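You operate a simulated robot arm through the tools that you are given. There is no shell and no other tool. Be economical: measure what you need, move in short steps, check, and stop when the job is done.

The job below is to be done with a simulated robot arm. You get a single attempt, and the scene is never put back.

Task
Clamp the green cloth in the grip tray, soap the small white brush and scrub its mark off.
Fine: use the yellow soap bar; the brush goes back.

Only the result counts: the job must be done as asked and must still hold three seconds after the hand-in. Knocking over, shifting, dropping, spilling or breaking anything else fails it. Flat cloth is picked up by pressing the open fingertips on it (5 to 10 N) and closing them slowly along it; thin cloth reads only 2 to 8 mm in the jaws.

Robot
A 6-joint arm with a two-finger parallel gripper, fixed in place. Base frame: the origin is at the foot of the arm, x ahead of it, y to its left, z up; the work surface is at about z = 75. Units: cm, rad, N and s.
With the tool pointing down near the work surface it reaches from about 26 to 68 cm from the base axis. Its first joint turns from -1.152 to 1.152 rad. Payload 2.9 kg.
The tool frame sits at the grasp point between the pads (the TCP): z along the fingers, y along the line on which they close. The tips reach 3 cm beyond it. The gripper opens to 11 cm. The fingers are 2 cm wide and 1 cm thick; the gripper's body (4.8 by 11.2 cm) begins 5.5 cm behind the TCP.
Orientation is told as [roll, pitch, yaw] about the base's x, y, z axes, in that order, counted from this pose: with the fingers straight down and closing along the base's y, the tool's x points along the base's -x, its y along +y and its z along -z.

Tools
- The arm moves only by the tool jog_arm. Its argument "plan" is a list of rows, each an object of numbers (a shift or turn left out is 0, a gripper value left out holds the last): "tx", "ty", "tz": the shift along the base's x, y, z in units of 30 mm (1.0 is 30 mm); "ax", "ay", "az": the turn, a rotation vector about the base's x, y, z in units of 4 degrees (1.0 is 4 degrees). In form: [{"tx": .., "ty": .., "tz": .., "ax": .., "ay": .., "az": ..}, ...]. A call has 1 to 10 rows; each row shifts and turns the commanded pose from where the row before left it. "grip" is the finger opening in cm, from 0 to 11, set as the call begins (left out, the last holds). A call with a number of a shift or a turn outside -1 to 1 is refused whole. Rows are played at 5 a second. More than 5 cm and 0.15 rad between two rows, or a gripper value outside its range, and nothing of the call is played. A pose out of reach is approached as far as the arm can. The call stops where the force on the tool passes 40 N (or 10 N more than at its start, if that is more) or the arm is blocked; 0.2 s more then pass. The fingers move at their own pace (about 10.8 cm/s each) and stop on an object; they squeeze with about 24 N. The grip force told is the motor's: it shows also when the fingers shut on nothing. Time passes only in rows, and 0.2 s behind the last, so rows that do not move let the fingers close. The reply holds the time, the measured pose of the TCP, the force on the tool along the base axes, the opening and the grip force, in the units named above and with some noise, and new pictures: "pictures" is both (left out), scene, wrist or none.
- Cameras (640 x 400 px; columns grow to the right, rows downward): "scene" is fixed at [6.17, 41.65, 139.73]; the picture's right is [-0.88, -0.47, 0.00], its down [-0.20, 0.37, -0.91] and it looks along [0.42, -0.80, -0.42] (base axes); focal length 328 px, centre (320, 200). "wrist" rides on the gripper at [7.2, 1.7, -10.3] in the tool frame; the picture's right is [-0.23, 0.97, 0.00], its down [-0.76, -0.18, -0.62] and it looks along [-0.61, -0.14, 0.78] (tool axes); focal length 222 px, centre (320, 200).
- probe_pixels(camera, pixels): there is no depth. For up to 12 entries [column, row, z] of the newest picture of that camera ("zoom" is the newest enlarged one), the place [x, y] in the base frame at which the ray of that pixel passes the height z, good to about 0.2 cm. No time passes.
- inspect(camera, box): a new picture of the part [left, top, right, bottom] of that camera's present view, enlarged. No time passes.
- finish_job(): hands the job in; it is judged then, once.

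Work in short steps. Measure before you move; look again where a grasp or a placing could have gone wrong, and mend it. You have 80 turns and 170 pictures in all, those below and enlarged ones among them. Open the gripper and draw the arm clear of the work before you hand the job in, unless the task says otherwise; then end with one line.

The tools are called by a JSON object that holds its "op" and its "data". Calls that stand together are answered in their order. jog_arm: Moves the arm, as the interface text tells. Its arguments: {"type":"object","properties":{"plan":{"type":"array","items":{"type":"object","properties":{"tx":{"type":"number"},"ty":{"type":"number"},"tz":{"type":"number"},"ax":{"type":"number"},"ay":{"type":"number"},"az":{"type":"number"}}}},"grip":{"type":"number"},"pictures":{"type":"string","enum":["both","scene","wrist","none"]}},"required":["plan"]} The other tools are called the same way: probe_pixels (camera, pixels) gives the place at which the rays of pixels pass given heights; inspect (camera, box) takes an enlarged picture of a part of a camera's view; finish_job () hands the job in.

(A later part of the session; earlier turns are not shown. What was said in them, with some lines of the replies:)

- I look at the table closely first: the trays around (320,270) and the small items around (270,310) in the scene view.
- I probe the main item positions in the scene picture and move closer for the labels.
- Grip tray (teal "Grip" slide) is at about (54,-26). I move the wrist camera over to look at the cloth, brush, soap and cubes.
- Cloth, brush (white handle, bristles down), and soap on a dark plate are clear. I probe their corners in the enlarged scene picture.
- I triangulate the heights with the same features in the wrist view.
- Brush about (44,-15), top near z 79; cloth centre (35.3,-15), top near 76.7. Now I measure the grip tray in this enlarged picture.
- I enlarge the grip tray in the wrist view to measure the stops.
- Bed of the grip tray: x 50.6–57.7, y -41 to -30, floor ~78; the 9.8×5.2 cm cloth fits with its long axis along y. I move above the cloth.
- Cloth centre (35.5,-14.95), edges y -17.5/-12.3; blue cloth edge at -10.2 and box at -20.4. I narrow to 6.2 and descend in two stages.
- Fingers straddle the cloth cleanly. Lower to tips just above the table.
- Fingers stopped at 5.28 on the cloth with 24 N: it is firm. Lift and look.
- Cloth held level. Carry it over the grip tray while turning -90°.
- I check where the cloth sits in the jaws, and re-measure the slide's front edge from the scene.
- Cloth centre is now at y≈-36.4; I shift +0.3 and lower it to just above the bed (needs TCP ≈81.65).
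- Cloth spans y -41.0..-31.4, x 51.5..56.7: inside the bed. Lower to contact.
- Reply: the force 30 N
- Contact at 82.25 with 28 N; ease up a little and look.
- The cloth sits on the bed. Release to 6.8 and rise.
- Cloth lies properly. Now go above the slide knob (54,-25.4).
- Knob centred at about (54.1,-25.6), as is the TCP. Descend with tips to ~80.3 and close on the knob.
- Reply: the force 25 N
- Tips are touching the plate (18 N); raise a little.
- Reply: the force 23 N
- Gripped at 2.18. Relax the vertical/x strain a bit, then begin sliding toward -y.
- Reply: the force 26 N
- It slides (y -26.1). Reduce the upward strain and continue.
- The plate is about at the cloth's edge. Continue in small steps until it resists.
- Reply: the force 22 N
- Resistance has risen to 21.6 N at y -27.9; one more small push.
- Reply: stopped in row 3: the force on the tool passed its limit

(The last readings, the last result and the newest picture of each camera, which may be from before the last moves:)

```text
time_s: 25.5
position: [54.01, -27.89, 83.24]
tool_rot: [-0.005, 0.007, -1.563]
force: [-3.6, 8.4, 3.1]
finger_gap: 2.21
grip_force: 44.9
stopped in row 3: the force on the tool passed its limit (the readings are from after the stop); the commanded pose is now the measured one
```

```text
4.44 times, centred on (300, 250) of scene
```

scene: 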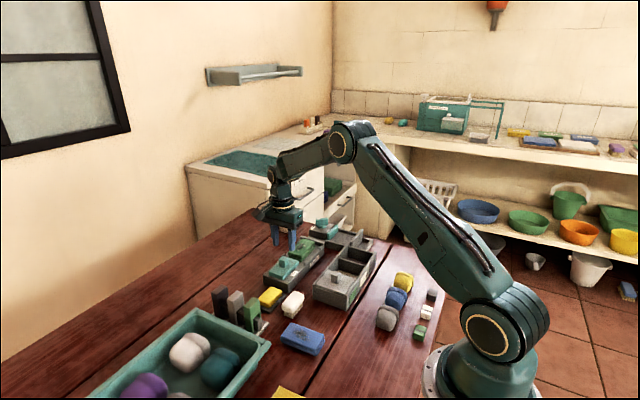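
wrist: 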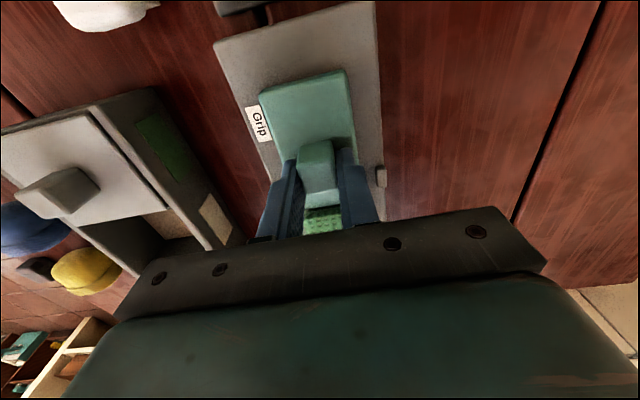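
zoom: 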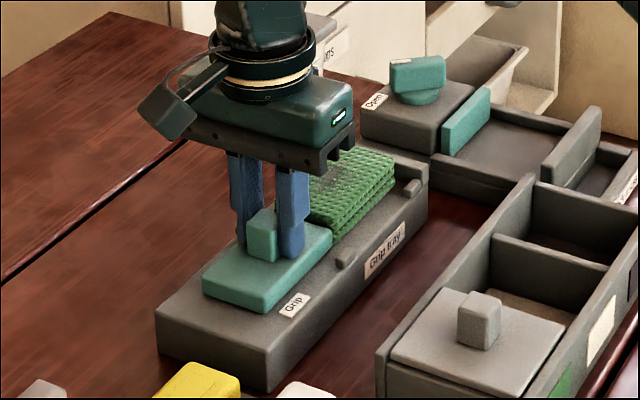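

It hit a hard stop with the cloth pressed against the end wall. Release and rise to check that it stays.

{"op": "jog_arm", "data": {"plan": [{}, {"tz": 0.3}, {"tz": 0.7}, {"tz": 0.8}, {"tz": 0.8}, {"tz": 0.8}], "grip": 4.5, "pictures": "wrist"}}

{"op": "inspect", "data": {"camera": "scene", "box": [240, 205, 360, 295]}}

{"op": "inspect", "data": {"camera": "wrist", "box": [220, 20, 420, 240]}}

```text
time_s: 26.9
position: [54.08, -28.08, 93.42]
tool_rot: [-0.003, 0.007, -1.562]
force: [0.0, 0.9, -0.4]
finger_gap: 4.51
grip_force: 0.0
```

wrist: 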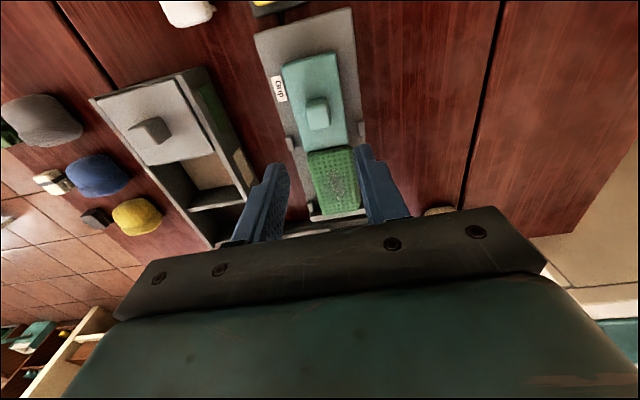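

```text
4.44 times, centred on (300, 250) of scene
```

zoom: 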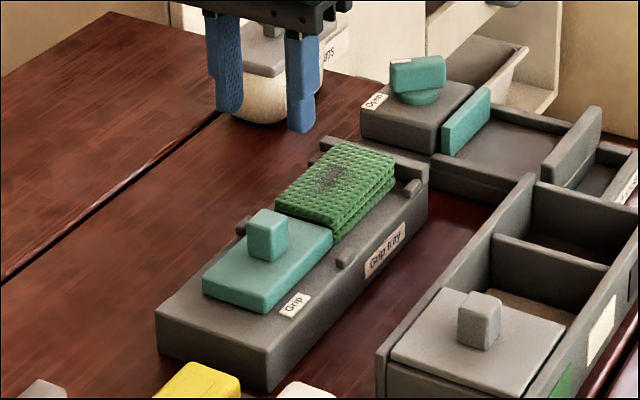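

```text
1.82 times, centred on (320, 130) of wrist
```

zoom: 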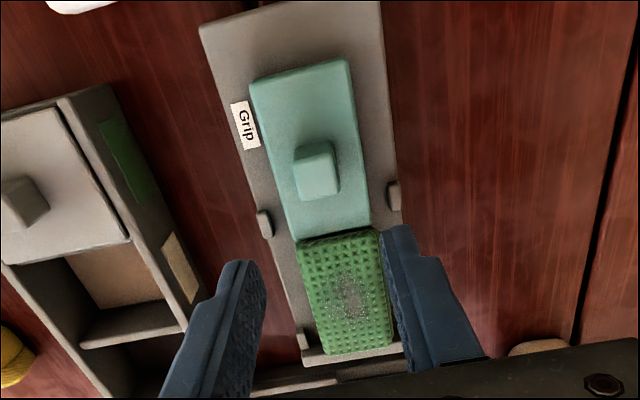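

The cloth is clamped and the slide stays. I note the mark's place, then move over the brush keeping this yaw (closing along x, across the handle's width).

{"op": "probe_pixels", "data": {"camera": "zoom", "pixels": [[348, 295, 80.2], [330, 275, 80.2], [368, 325, 80.2], [298, 242, 80.2], [378, 230, 80.2], [322, 354, 80.2], [392, 345, 80.2], [340, 265, 80.2], [355, 325, 80.2]]}}

{"op": "jog_arm", "data": {"plan": [{"tx": -0.68, "ty": 0.87, "ay": -0.1, "az": -0.13}, {"tx": -0.68, "ty": 0.87}, {"tx": -0.68, "ty": 0.87}, {"tx": -0.68, "ty": 0.87}, {"tx": -0.68, "ty": 0.87}], "grip": 6}}

{"op": "inspect", "data": {"camera": "wrist", "box": [220, 20, 420, 240]}}

```text
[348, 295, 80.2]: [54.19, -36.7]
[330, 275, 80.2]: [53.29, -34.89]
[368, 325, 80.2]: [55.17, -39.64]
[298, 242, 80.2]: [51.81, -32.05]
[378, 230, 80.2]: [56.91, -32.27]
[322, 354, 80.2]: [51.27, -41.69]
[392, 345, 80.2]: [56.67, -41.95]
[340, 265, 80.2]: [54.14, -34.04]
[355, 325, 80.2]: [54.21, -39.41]
```

```text
time_s: 28.1
position: [43.77, -14.71, 93.58]
tool_rot: [0.002, 0.005, -1.572]
force: [0.3, 0.0, -0.3]
finger_gap: 5.99
grip_force: 0.0
```

scene: 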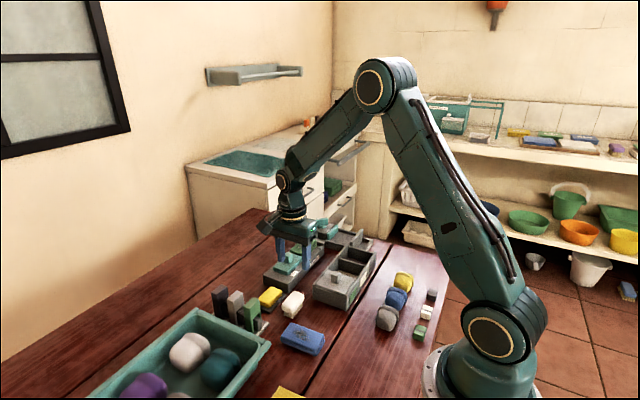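
wrist: 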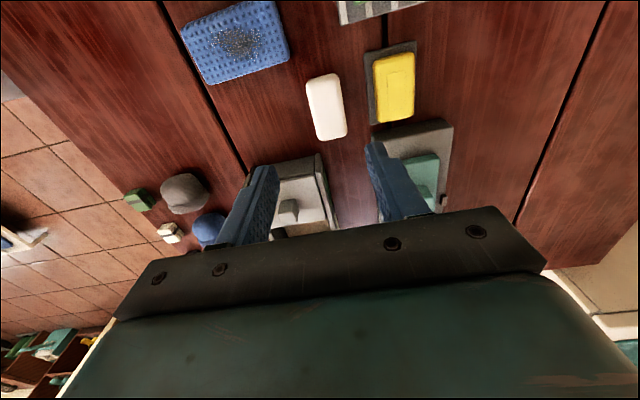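

```text
1.82 times, centred on (320, 130) of wrist
```

zoom: 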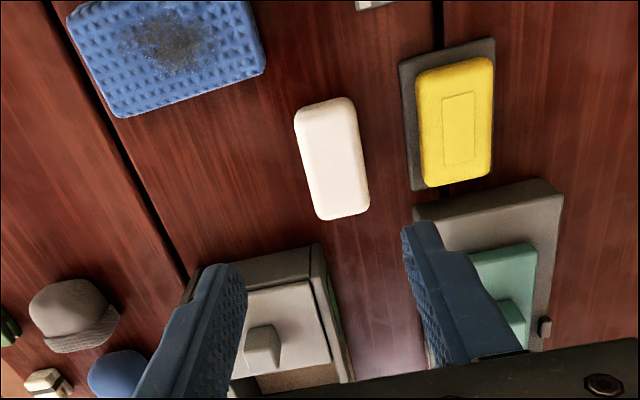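

{"op": "probe_pixels", "data": {"camera": "zoom", "pixels": [[295, 112, 79], [350, 100, 79], [368, 208, 79], [318, 218, 79], [420, 72, 78], [492, 62, 78], [490, 178, 78], [425, 185, 78], [400, 65, 75.5], [413, 190, 75.5]]}}

{"op": "inspect", "data": {"camera": "scene", "box": [240, 270, 340, 350]}}

```text
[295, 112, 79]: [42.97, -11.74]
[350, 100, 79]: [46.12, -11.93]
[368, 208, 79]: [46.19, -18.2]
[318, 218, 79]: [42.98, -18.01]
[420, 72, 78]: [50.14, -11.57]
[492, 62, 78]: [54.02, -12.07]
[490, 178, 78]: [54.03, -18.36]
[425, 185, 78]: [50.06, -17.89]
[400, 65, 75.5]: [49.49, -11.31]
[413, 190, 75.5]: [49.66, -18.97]
```

```text
5.00 times, centred on (290, 310) of scene
```

zoom: 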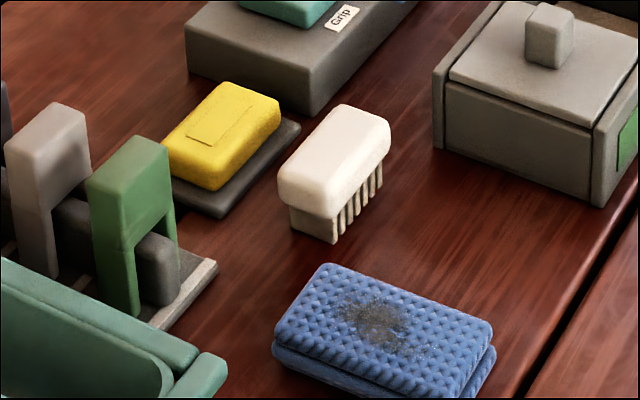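

{"op": "probe_pixels", "data": {"camera": "zoom", "pixels": [[285, 168, 79], [340, 107, 79], [390, 125, 79], [335, 185, 79], [285, 203, 77], [330, 215, 77], [388, 152, 77], [333, 243, 75], [291, 227, 75], [383, 187, 75]]}}

```text
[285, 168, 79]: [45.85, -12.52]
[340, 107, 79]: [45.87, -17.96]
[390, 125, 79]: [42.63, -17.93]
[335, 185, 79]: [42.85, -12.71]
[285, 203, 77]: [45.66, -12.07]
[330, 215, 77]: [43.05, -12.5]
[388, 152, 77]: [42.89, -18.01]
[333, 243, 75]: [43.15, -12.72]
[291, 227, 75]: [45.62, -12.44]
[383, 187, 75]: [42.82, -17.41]
```

Brush: handle x 42.9–45.9, y -18 to -12, top ≈79, bristles 75–77. I centre at (44.4,-15) and descend to TCP ≈79.8.

{"op": "jog_arm", "data": {"plan": [{"tx": 0.2, "ty": -0.1, "ay": -0.07, "tz": -0.8}, {"tz": -0.9}, {"tz": -0.9}, {"tz": -0.9}, {"tz": -0.6}, {}], "grip": 5.4}}

{"op": "inspect", "data": {"camera": "scene", "box": [240, 270, 340, 350]}}

{"op": "inspect", "data": {"camera": "wrist", "box": [220, 20, 420, 240]}}

```text
time_s: 29.5
position: [44.5, -15.16, 81.35]
tool_rot: [0.009, 0.005, -1.571]
force: [-0.8, 1.2, 0.6]
finger_gap: 5.42
grip_force: 0.0
```

scene: 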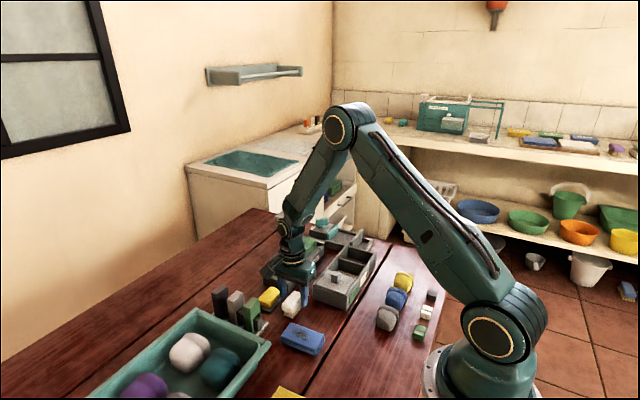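
wrist: 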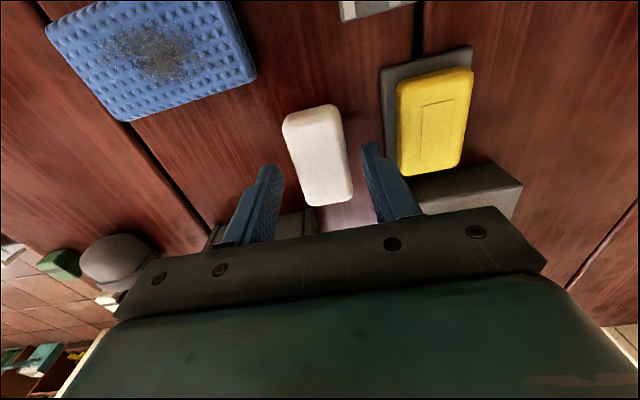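

```text
5.00 times, centred on (290, 310) of scene
```

zoom: 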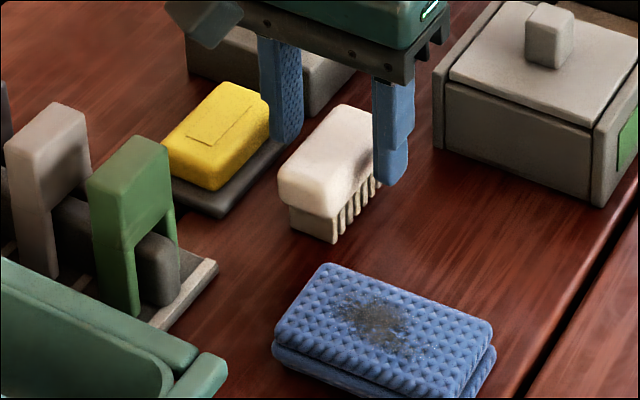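

```text
1.82 times, centred on (320, 130) of wrist
```

zoom: 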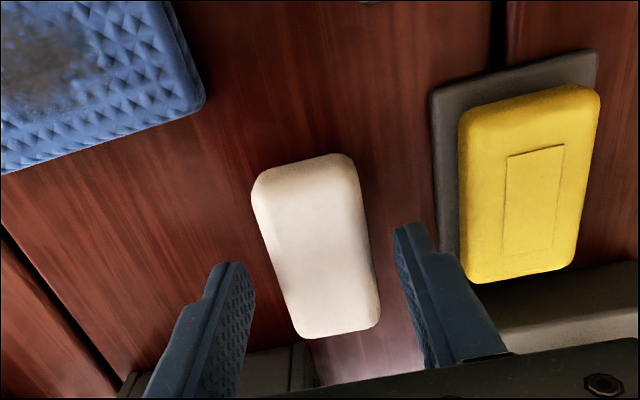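

Aligned; lower the rest and close.

{"op": "jog_arm", "data": {"plan": [{"tz": -0.5, "ay": 0.13, "tx": -0.02, "ty": 0.03}, {}], "pictures": "none"}}

{"op": "jog_arm", "data": {"plan": [{}, {}, {}], "grip": 2.2, "pictures": "wrist"}}

{"op": "inspect", "data": {"camera": "scene", "box": [240, 270, 340, 350]}}

```text
time_s: 30.1
position: [44.38, -15.05, 79.82]
tool_rot: [0.0, 0.006, -1.57]
force: [-0.5, 0.5, 0.8]
finger_gap: 5.43
grip_force: 0.0
```

```text
time_s: 30.9
position: [44.47, -15.06, 79.8]
tool_rot: [0.0, 0.004, -1.571]
force: [-0.5, -1.1, 0.4]
finger_gap: 3.51
grip_force: 23.7
```

wrist: 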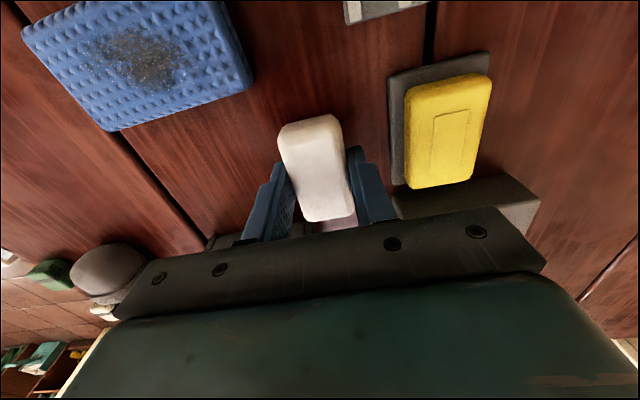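

```text
5.00 times, centred on (290, 310) of scene
```

zoom: 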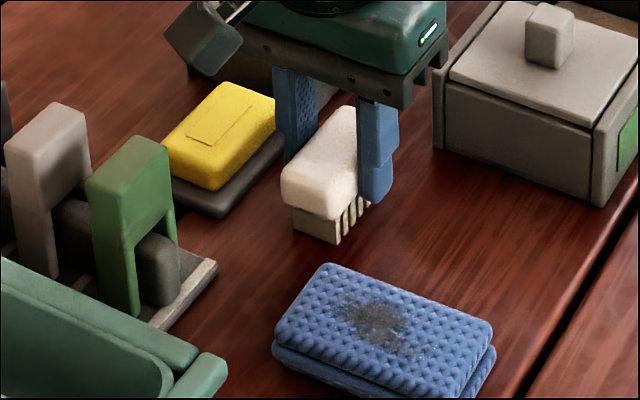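

Gripped at 3.51. Lift, check, and probe the soap's height from this scene view.

{"op": "probe_pixels", "data": {"camera": "zoom", "pixels": [[165, 148, 77.5], [225, 83, 77.5], [278, 103, 77.5], [215, 172, 77.5], [213, 192, 76], [165, 172, 76], [220, 220, 75]]}}

{"op": "jog_arm", "data": {"plan": [{"tz": 0.4}, {"tz": 0.7}, {"tz": 0.8}, {"tz": 0.8}], "pictures": "both"}}

{"op": "inspect", "data": {"camera": "scene", "box": [230, 240, 340, 330]}}

```text
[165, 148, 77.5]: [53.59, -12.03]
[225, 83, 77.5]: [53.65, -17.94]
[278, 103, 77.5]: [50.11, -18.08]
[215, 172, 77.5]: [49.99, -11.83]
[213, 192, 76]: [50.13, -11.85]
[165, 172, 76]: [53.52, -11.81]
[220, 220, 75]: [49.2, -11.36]
```

```text
time_s: 31.9
position: [44.18, -14.97, 87.64]
tool_rot: [-0.002, 0.004, -1.573]
force: [-0.1, -0.5, -1.2]
finger_gap: 3.54
grip_force: 23.8
```

scene: 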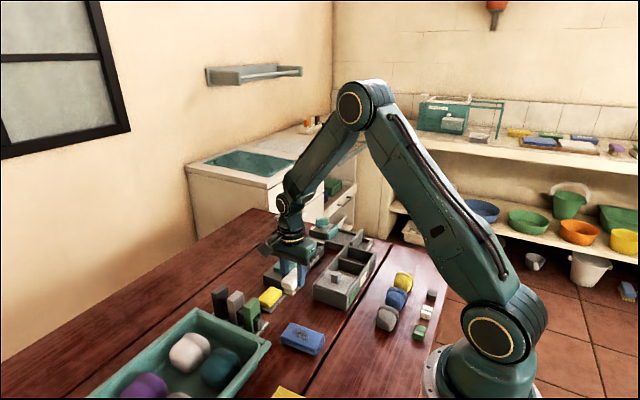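
wrist: 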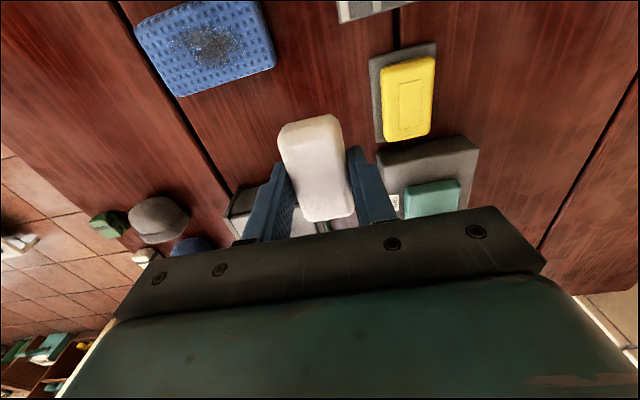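

```text
4.44 times, centred on (285, 285) of scene
```

zoom: 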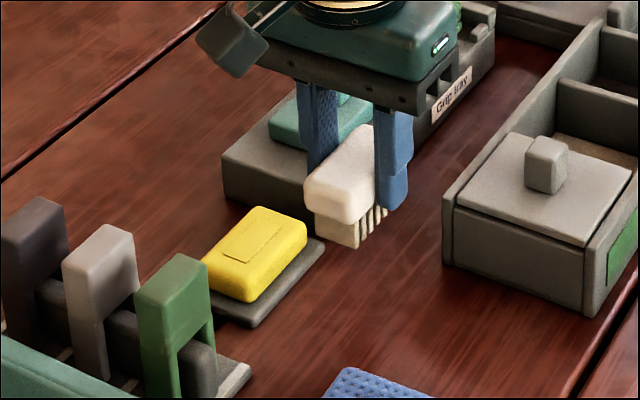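

Soap top ≈77.5, centre (51.85,-15). Move over it and descend to just above.

{"op": "jog_arm", "data": {"plan": [{"tx": 0.85}, {"tx": 0.85}, {"tx": 0.85}, {"tz": -0.7}, {"tz": -0.65}, {}], "pictures": "scene"}}

{"op": "inspect", "data": {"camera": "scene", "box": [230, 240, 340, 330]}}

```text
time_s: 33.3
position: [51.9, -15.19, 83.48]
tool_rot: [0.0, 0.005, -1.572]
force: [0.7, 0.1, -0.9]
finger_gap: 3.54
grip_force: 24.2
```

scene: 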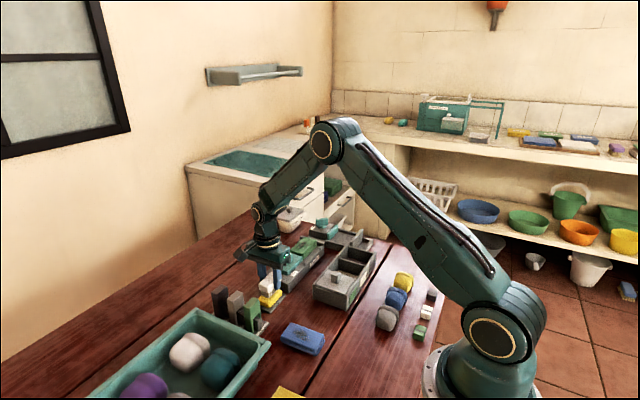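

```text
4.44 times, centred on (285, 285) of scene
```

zoom: 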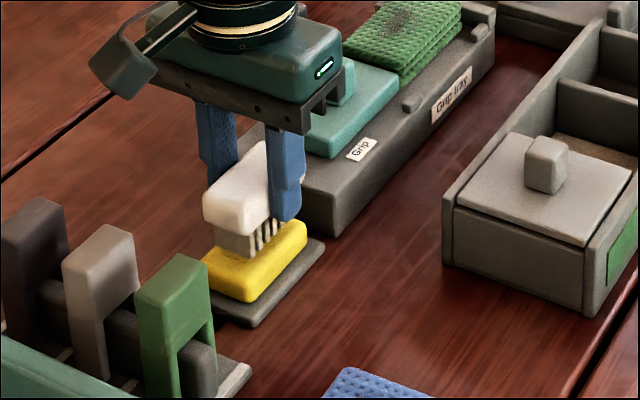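

Right above the soap. Lower in small steps to a light contact.

{"op": "jog_arm", "data": {"plan": [{"tz": -0.15}, {"tz": -0.1}, {}], "pictures": "none"}}

```text
time_s: 34.1
position: [52.05, -15.14, 83.04]
tool_rot: [0.0, 0.005, -1.572]
force: [1.1, 0.9, -0.9]
finger_gap: 3.59
grip_force: 23.7
```

{"op": "jog_arm", "data": {"plan": [{"tz": -0.1}, {"tz": -0.06}, {}], "pictures": "none"}}

```text
time_s: 34.9
position: [52.02, -15.18, 82.69]
tool_rot: [0.0, 0.004, -1.57]
force: [-4.9, 1.2, 14.8]
finger_gap: 3.55
grip_force: 24.2
```

Contact (15 N). Ease slightly and rub gently along the soap.

{"op": "jog_arm", "data": {"plan": [{"tz": 0.02}, {"ty": 0.2}, {"ty": -0.2}, {"ty": -0.2}, {"ty": 0.2}, {"ty": 0.2}, {"ty": -0.2}, {"ty": -0.2}, {"ty": 0.2}], "pictures": "scene"}}

{"op": "inspect", "data": {"camera": "scene", "box": [230, 240, 340, 330]}}

```text
time_s: 36.9
position: [52.24, -15.37, 82.66]
tool_rot: [0.002, 0.004, -1.576]
force: [-1.4, -6.4, 19.0]
finger_gap: 3.52
grip_force: 24.1
```

scene: 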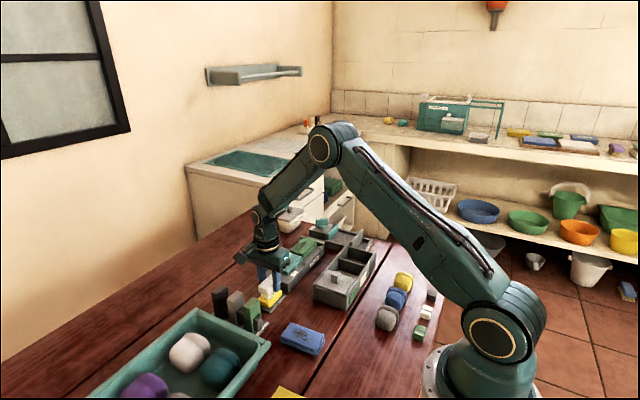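

```text
4.44 times, centred on (285, 285) of scene
```

zoom: 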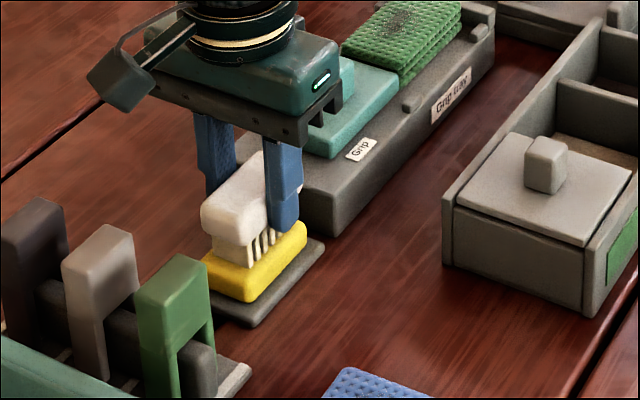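

Soap has not moved. One more gentle round, then lift to look at the bristles.

{"op": "jog_arm", "data": {"plan": [{"tz": 0.03}, {"ty": 0.25}, {"ty": -0.25}, {"ty": -0.2}, {"ty": 0.2}, {"ty": 0.25}, {"ty": -0.25}, {"ty": -0.2}, {"ty": 0.2}], "pictures": "none"}}

{"op": "jog_arm", "data": {"plan": [{"tz": 0.3}, {"tz": 0.8}, {"tz": 0.8}, {"tz": 0.8}]}}

{"op": "inspect", "data": {"camera": "scene", "box": [230, 220, 340, 310]}}

{"op": "inspect", "data": {"camera": "wrist", "box": [220, 0, 460, 240]}}

```text
time_s: 38.9
position: [52.04, -15.29, 82.56]
tool_rot: [0.001, 0.005, -1.572]
force: [-0.3, -2.2, 7.1]
finger_gap: 3.55
grip_force: 24.0
```

```text
time_s: 39.9
position: [52.07, -14.99, 90.94]
tool_rot: [-0.001, 0.005, -1.571]
force: [0.6, 0.3, -0.8]
finger_gap: 3.54
grip_force: 23.9
```

scene: 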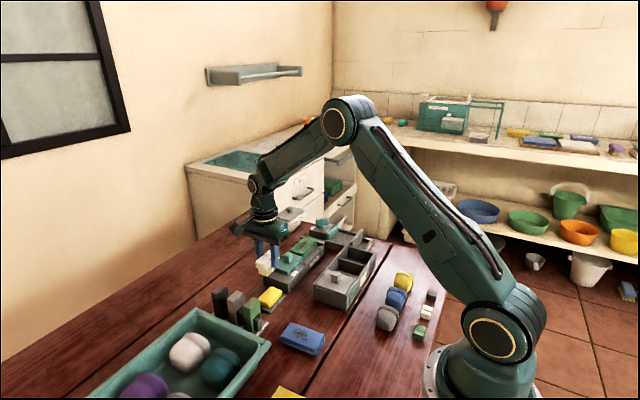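
wrist: 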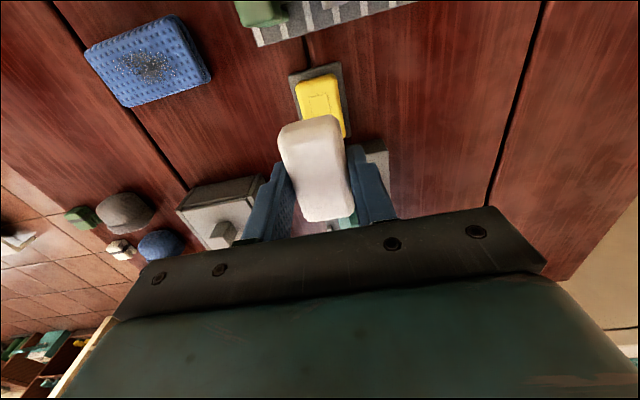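

```text
4.44 times, centred on (285, 265) of scene
```

zoom: 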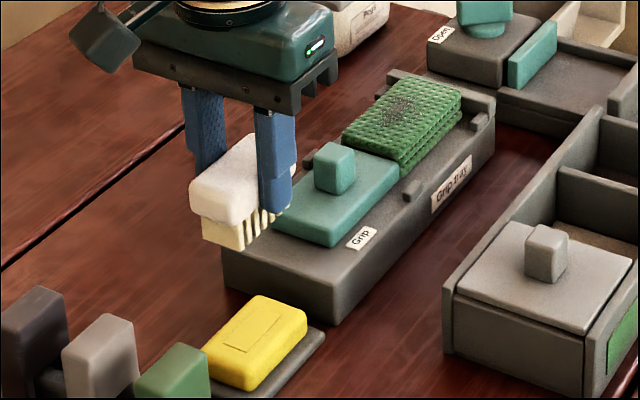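

```text
1.67 times, centred on (340, 120) of wrist
```

zoom: 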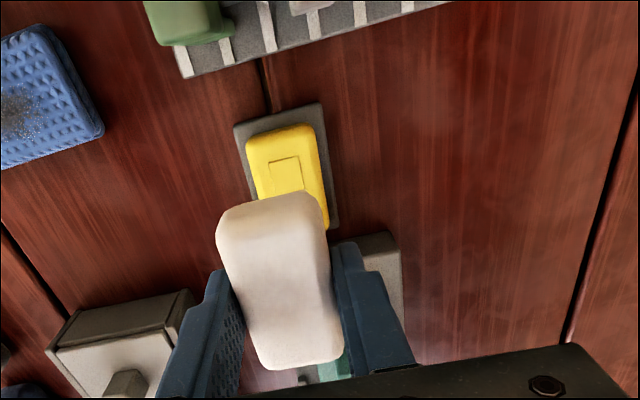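

Bristles are yellowish: soaped. Move over the mark at (54.2,-36.8), staying above the knob.

{"op": "jog_arm", "data": {"plan": [{"tx": 0.09, "ty": -0.91}, {"tx": 0.09, "ty": -0.91}, {"tx": 0.09, "ty": -0.91}, {"tx": 0.09, "ty": -0.91}, {"tx": 0.09, "ty": -0.91}, {"tx": 0.09, "ty": -0.91}, {"tx": 0.09, "ty": -0.91}, {"tx": 0.09, "ty": -0.91}, {"tz": -0.8}, {"tz": -0.5}], "pictures": "scene"}}

{"op": "inspect", "data": {"camera": "scene", "box": [240, 205, 360, 295]}}

```text
time_s: 42.1
position: [54.37, -36.99, 86.78]
tool_rot: [-0.003, 0.006, -1.572]
force: [-0.4, 0.4, -1.1]
finger_gap: 3.52
grip_force: 24.2
```

scene: 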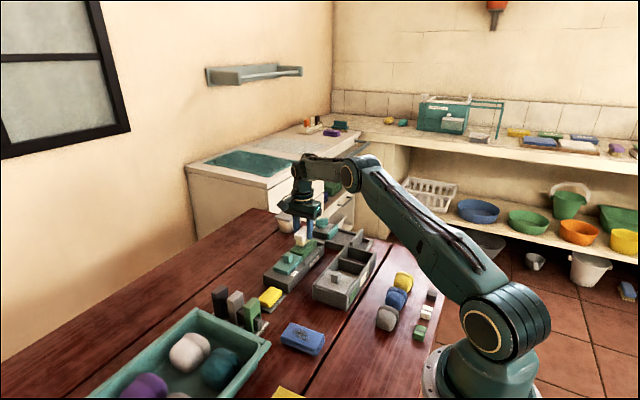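

```text
4.44 times, centred on (300, 250) of scene
```

zoom: 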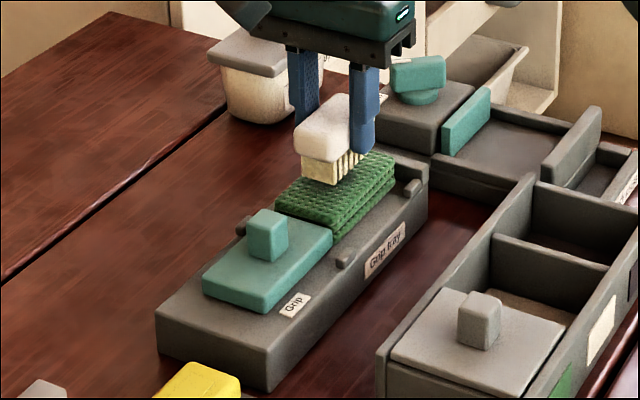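

{"op": "jog_arm", "data": {"plan": [{"tz": -0.2}, {"tz": -0.15}, {"tz": -0.1}, {}], "pictures": "none"}}

```text
time_s: 43.1
position: [54.21, -36.94, 85.7]
tool_rot: [0.004, 0.004, -1.57]
force: [-0.8, 5.2, 19.3]
finger_gap: 3.53
grip_force: 24.3
```

Contact with 19 N, slightly high; ease and scrub along y, then x.

{"op": "jog_arm", "data": {"plan": [{"tz": 0.03}, {"ty": 0.35}, {"ty": -0.35}, {"ty": -0.3}, {"ty": 0.3}, {"ty": 0.35}, {"ty": -0.35}, {"ty": -0.3}, {"ty": 0.3}], "pictures": "none"}}

{"op": "jog_arm", "data": {"plan": [{"tx": 0.25}, {"tx": -0.25}, {"tx": -0.25}, {"tx": 0.25}, {"tx": 0.25}, {"tx": -0.25}, {"tx": -0.25}, {"tx": 0.25}, {}], "pictures": "scene"}}

{"op": "inspect", "data": {"camera": "scene", "box": [240, 205, 360, 295]}}

```text
time_s: 45.1
position: [54.2, -37.13, 85.68]
tool_rot: [0.002, 0.003, -1.574]
force: [-0.4, -6.9, 14.5]
finger_gap: 3.53
grip_force: 24.1
```

```text
time_s: 47.1
position: [53.99, -37.09, 85.64]
tool_rot: [-0.002, 0.006, -1.572]
force: [-4.0, -1.4, 10.2]
finger_gap: 3.54
grip_force: 23.7
```

scene: 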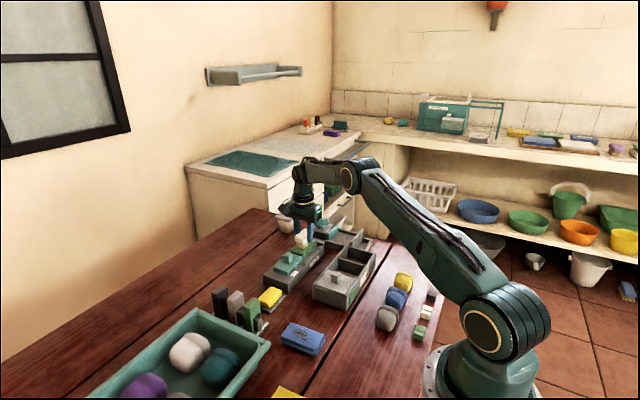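

```text
4.44 times, centred on (300, 250) of scene
```

zoom: 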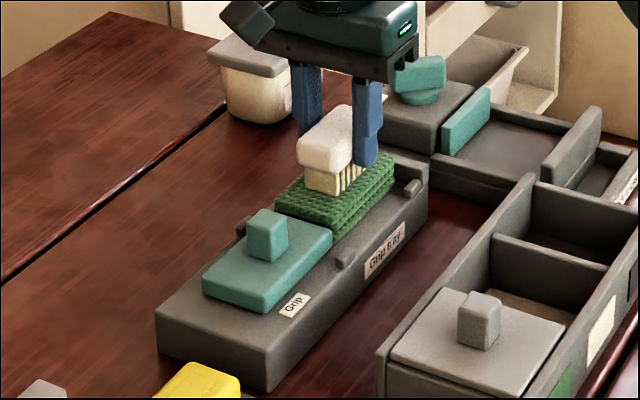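

Lift and move back toward +y to see the mark.

{"op": "jog_arm", "data": {"plan": [{"tz": 0.4}, {"tz": 0.8}, {"tz": 0.8}, {"ty": 0.9}, {"ty": 0.9}, {"ty": 0.6}]}}

{"op": "inspect", "data": {"camera": "scene", "box": [260, 205, 350, 275]}}

```text
time_s: 48.5
position: [54.28, -29.93, 91.8]
tool_rot: [-0.002, 0.006, -1.571]
force: [0.6, -0.7, -0.4]
finger_gap: 3.52
grip_force: 23.9
```

scene: 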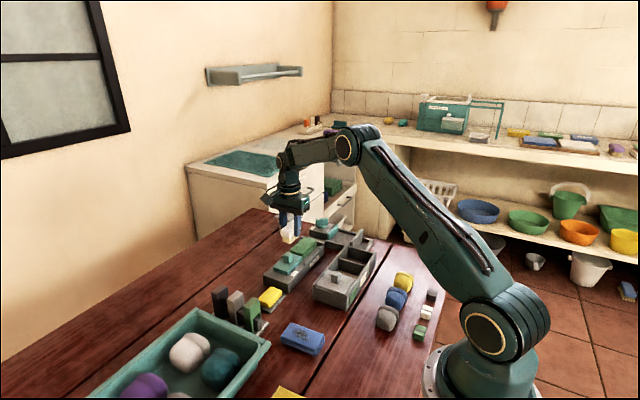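
wrist: 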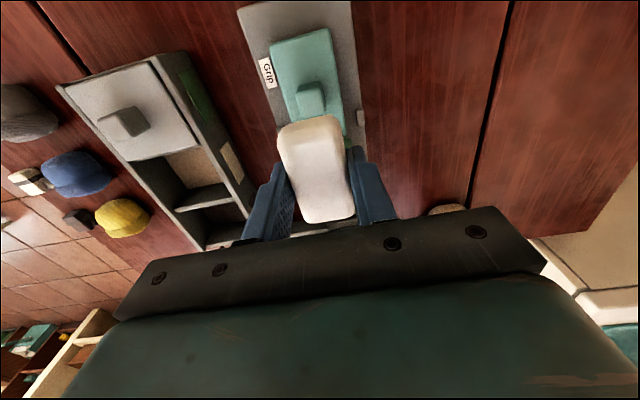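

```text
5.71 times, centred on (305, 240) of scene
```

zoom: 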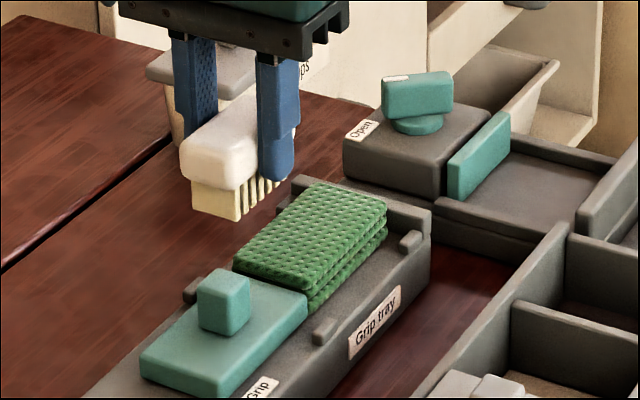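

The mark is gone. Take the brush back to its start (TCP 44.45,-15.05).

{"op": "jog_arm", "data": {"plan": [{"tx": -0.545, "ty": 0.825}, {"tx": -0.545, "ty": 0.825}, {"tx": -0.545, "ty": 0.825}, {"tx": -0.545, "ty": 0.825}, {"tx": -0.545, "ty": 0.825}, {"tx": -0.545, "ty": 0.825}, {"tz": -0.8}, {"tz": -0.8}, {"tz": -0.8}, {"tz": -0.8}], "pictures": "both"}}

{"op": "inspect", "data": {"camera": "scene", "box": [240, 270, 340, 350]}}

```text
time_s: 50.7
position: [44.4, -14.85, 82.13]
tool_rot: [-0.001, 0.006, -1.57]
force: [0.2, -0.7, 0.3]
finger_gap: 3.51
grip_force: 24.1
```

scene: 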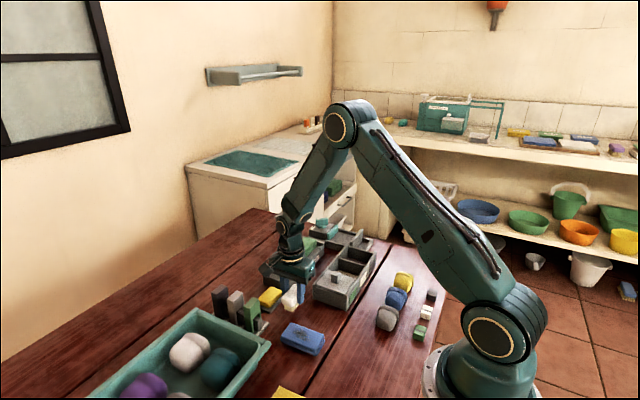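
wrist: 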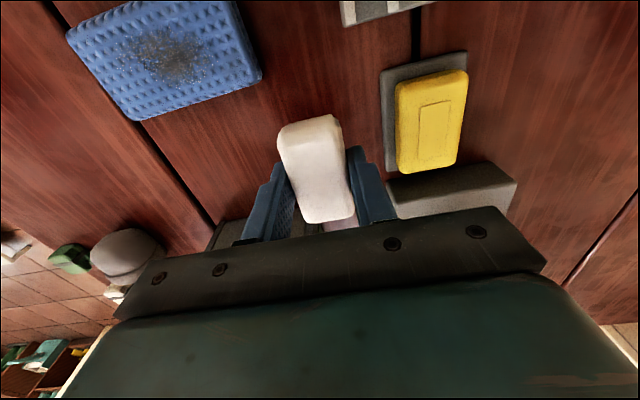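

```text
5.00 times, centred on (290, 310) of scene
```

zoom: 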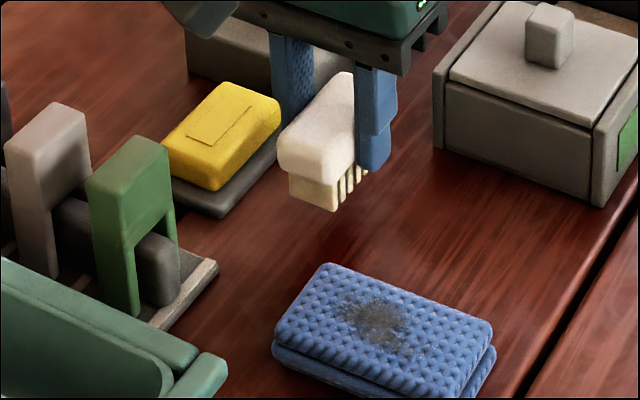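

Lower the last 2.3 cm with the small y correction.

{"op": "jog_arm", "data": {"plan": [{"tz": -0.4, "ty": -0.06, "tx": 0.015}, {"tz": -0.25}, {"tz": -0.08}, {}], "pictures": "none"}}

```text
time_s: 51.7
position: [44.5, -15.04, 79.86]
tool_rot: [0.0, 0.005, -1.571]
force: [0.5, 0.6, -0.5]
finger_gap: 3.54
grip_force: 24.0
```

{"op": "jog_arm", "data": {"plan": [{"tz": -0.03}, {}, {}], "pictures": "none"}}

```text
time_s: 52.5
position: [44.59, -15.03, 79.72]
tool_rot: [0.0, 0.005, -1.571]
force: [0.5, 0.2, -0.5]
finger_gap: 3.52
grip_force: 23.7
```

{"op": "jog_arm", "data": {"plan": [{"tz": -0.03, "tx": -0.03}, {"tz": -0.02}, {}], "pictures": "none"}}

```text
time_s: 53.3
position: [44.52, -15.23, 79.52]
tool_rot: [0.002, 0.006, -1.57]
force: [-1.6, 5.7, 22.7]
finger_gap: 3.56
grip_force: 23.7
```

Contact; ease slightly, release to 5.2 and rise.

{"op": "jog_arm", "data": {"plan": [{"tz": 0.04, "ty": 0.03}, {}], "pictures": "none"}}

{"op": "jog_arm", "data": {"plan": [{}, {}, {"tz": 0.3}, {"tz": 0.7}, {"tz": 0.8}, {"tz": 0.9}, {"tz": 0.9}, {"tz": 0.9}], "grip": 5.2}}

{"op": "inspect", "data": {"camera": "scene", "box": [240, 270, 340, 350]}}

```text
time_s: 53.9
position: [44.26, -15.2, 79.63]
tool_rot: [-0.002, 0.005, -1.572]
force: [1.4, -1.0, 4.9]
finger_gap: 3.54
grip_force: 24.2
```

```text
time_s: 55.7
position: [44.55, -14.91, 93.28]
tool_rot: [0.001, 0.006, -1.571]
force: [0.2, -0.6, 0.4]
finger_gap: 5.2
grip_force: 0.1
```

scene: 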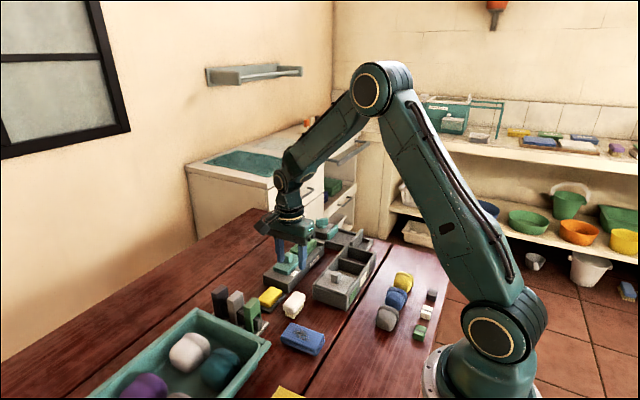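
wrist: 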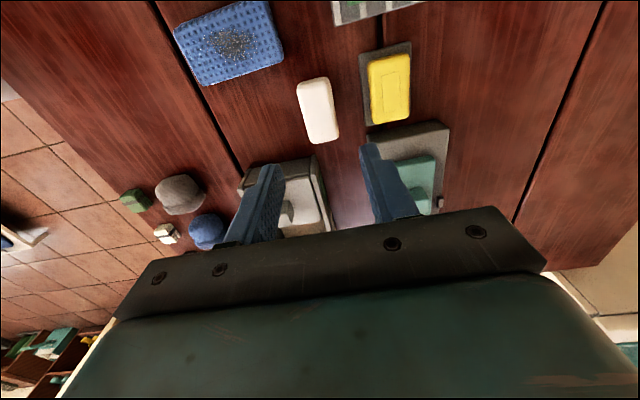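

```text
5.00 times, centred on (290, 310) of scene
```

zoom: 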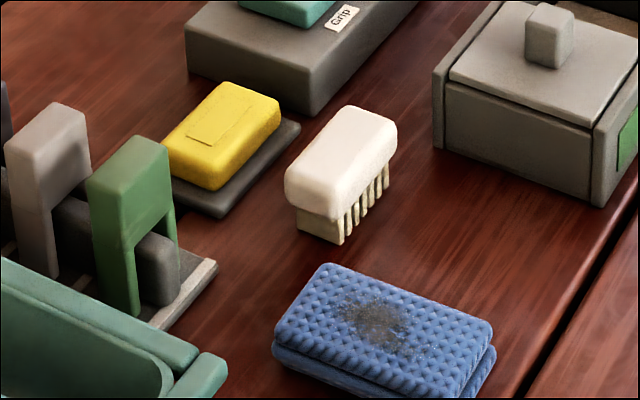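

Brush stands back in its place. I move over to check the cloth from the wrist camera while drawing clear.

{"op": "jog_arm", "data": {"plan": [{"tz": 0.5, "tx": 0.5, "ty": -0.9}, {"tx": 0.5, "ty": -0.9}, {"tx": 0.5, "ty": -0.9}, {"tx": 0.5, "ty": -0.9}, {"tx": 0.5, "ty": -0.9}, {"tx": 0.5, "ty": -0.9}]}}

{"op": "inspect", "data": {"camera": "wrist", "box": [240, 40, 400, 240]}}

{"op": "inspect", "data": {"camera": "scene", "box": [200, 200, 460, 362]}}

```text
time_s: 57.1
position: [53.61, -31.03, 94.8]
tool_rot: [-0.001, 0.005, -1.572]
force: [-0.2, 0.4, -0.7]
finger_gap: 5.18
grip_force: 0.1
```

scene: 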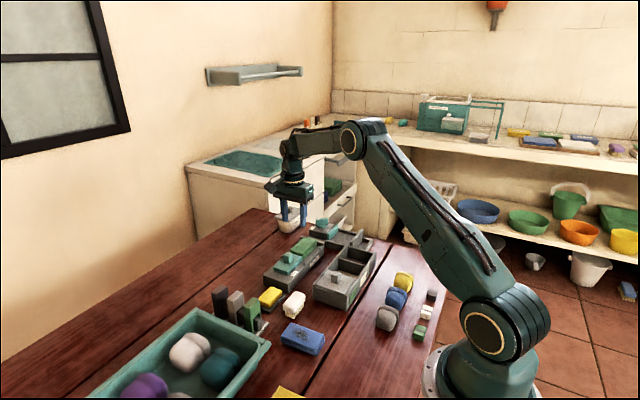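
wrist: 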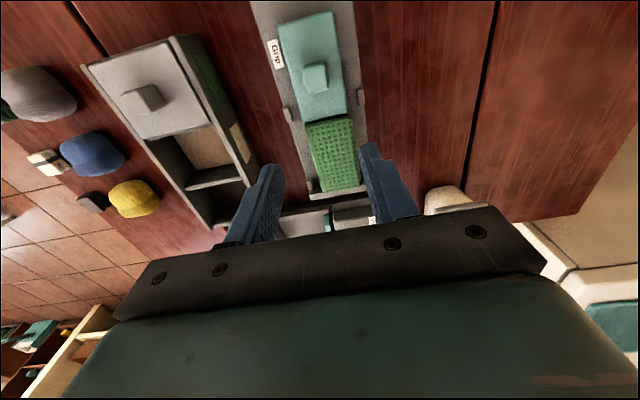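

```text
2.00 times, centred on (320, 140) of wrist
```

zoom: 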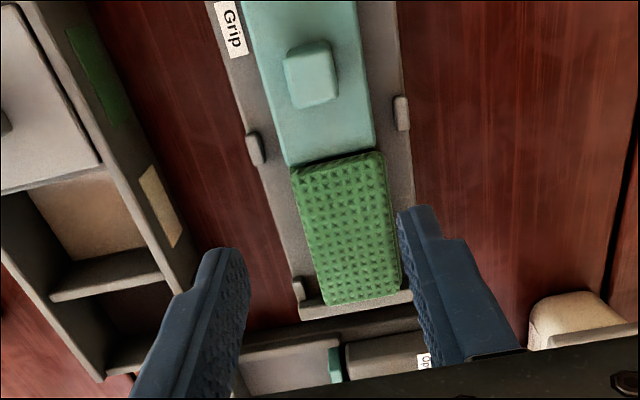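

```text
2.46 times, centred on (330, 281) of scene
```

zoom: 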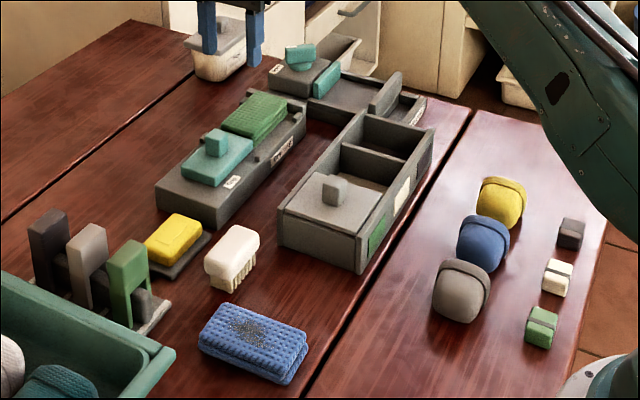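

The cloth is clean and clamped, everything else in place. Raise the arm clear with the gripper open.

{"op": "jog_arm", "data": {"plan": [{"tz": 0.9}, {"tz": 0.9}, {"tz": 0.9, "tx": -0.5}, {"tz": 0.9, "tx": -0.5}, {"tx": -0.5}, {}], "grip": 10, "pictures": "scene"}}

```text
time_s: 58.5
position: [48.7, -31.11, 105.55]
tool_rot: [-0.001, 0.005, -1.57]
force: [-0.1, 0.4, -1.1]
finger_gap: 10.02
grip_force: 0.0
```

scene: 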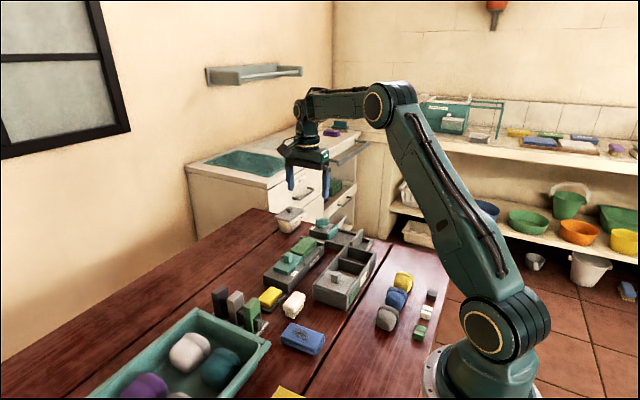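

All is clear; I hand the job in.

{"op": "finish_job", "data": {}}

```text
The job is handed in.
```

The green cloth is clamped in the grip tray and its mark is scrubbed off using the yellow soap. The small white brush is back within about 0.4 cm of where it started, and the job is handed in.
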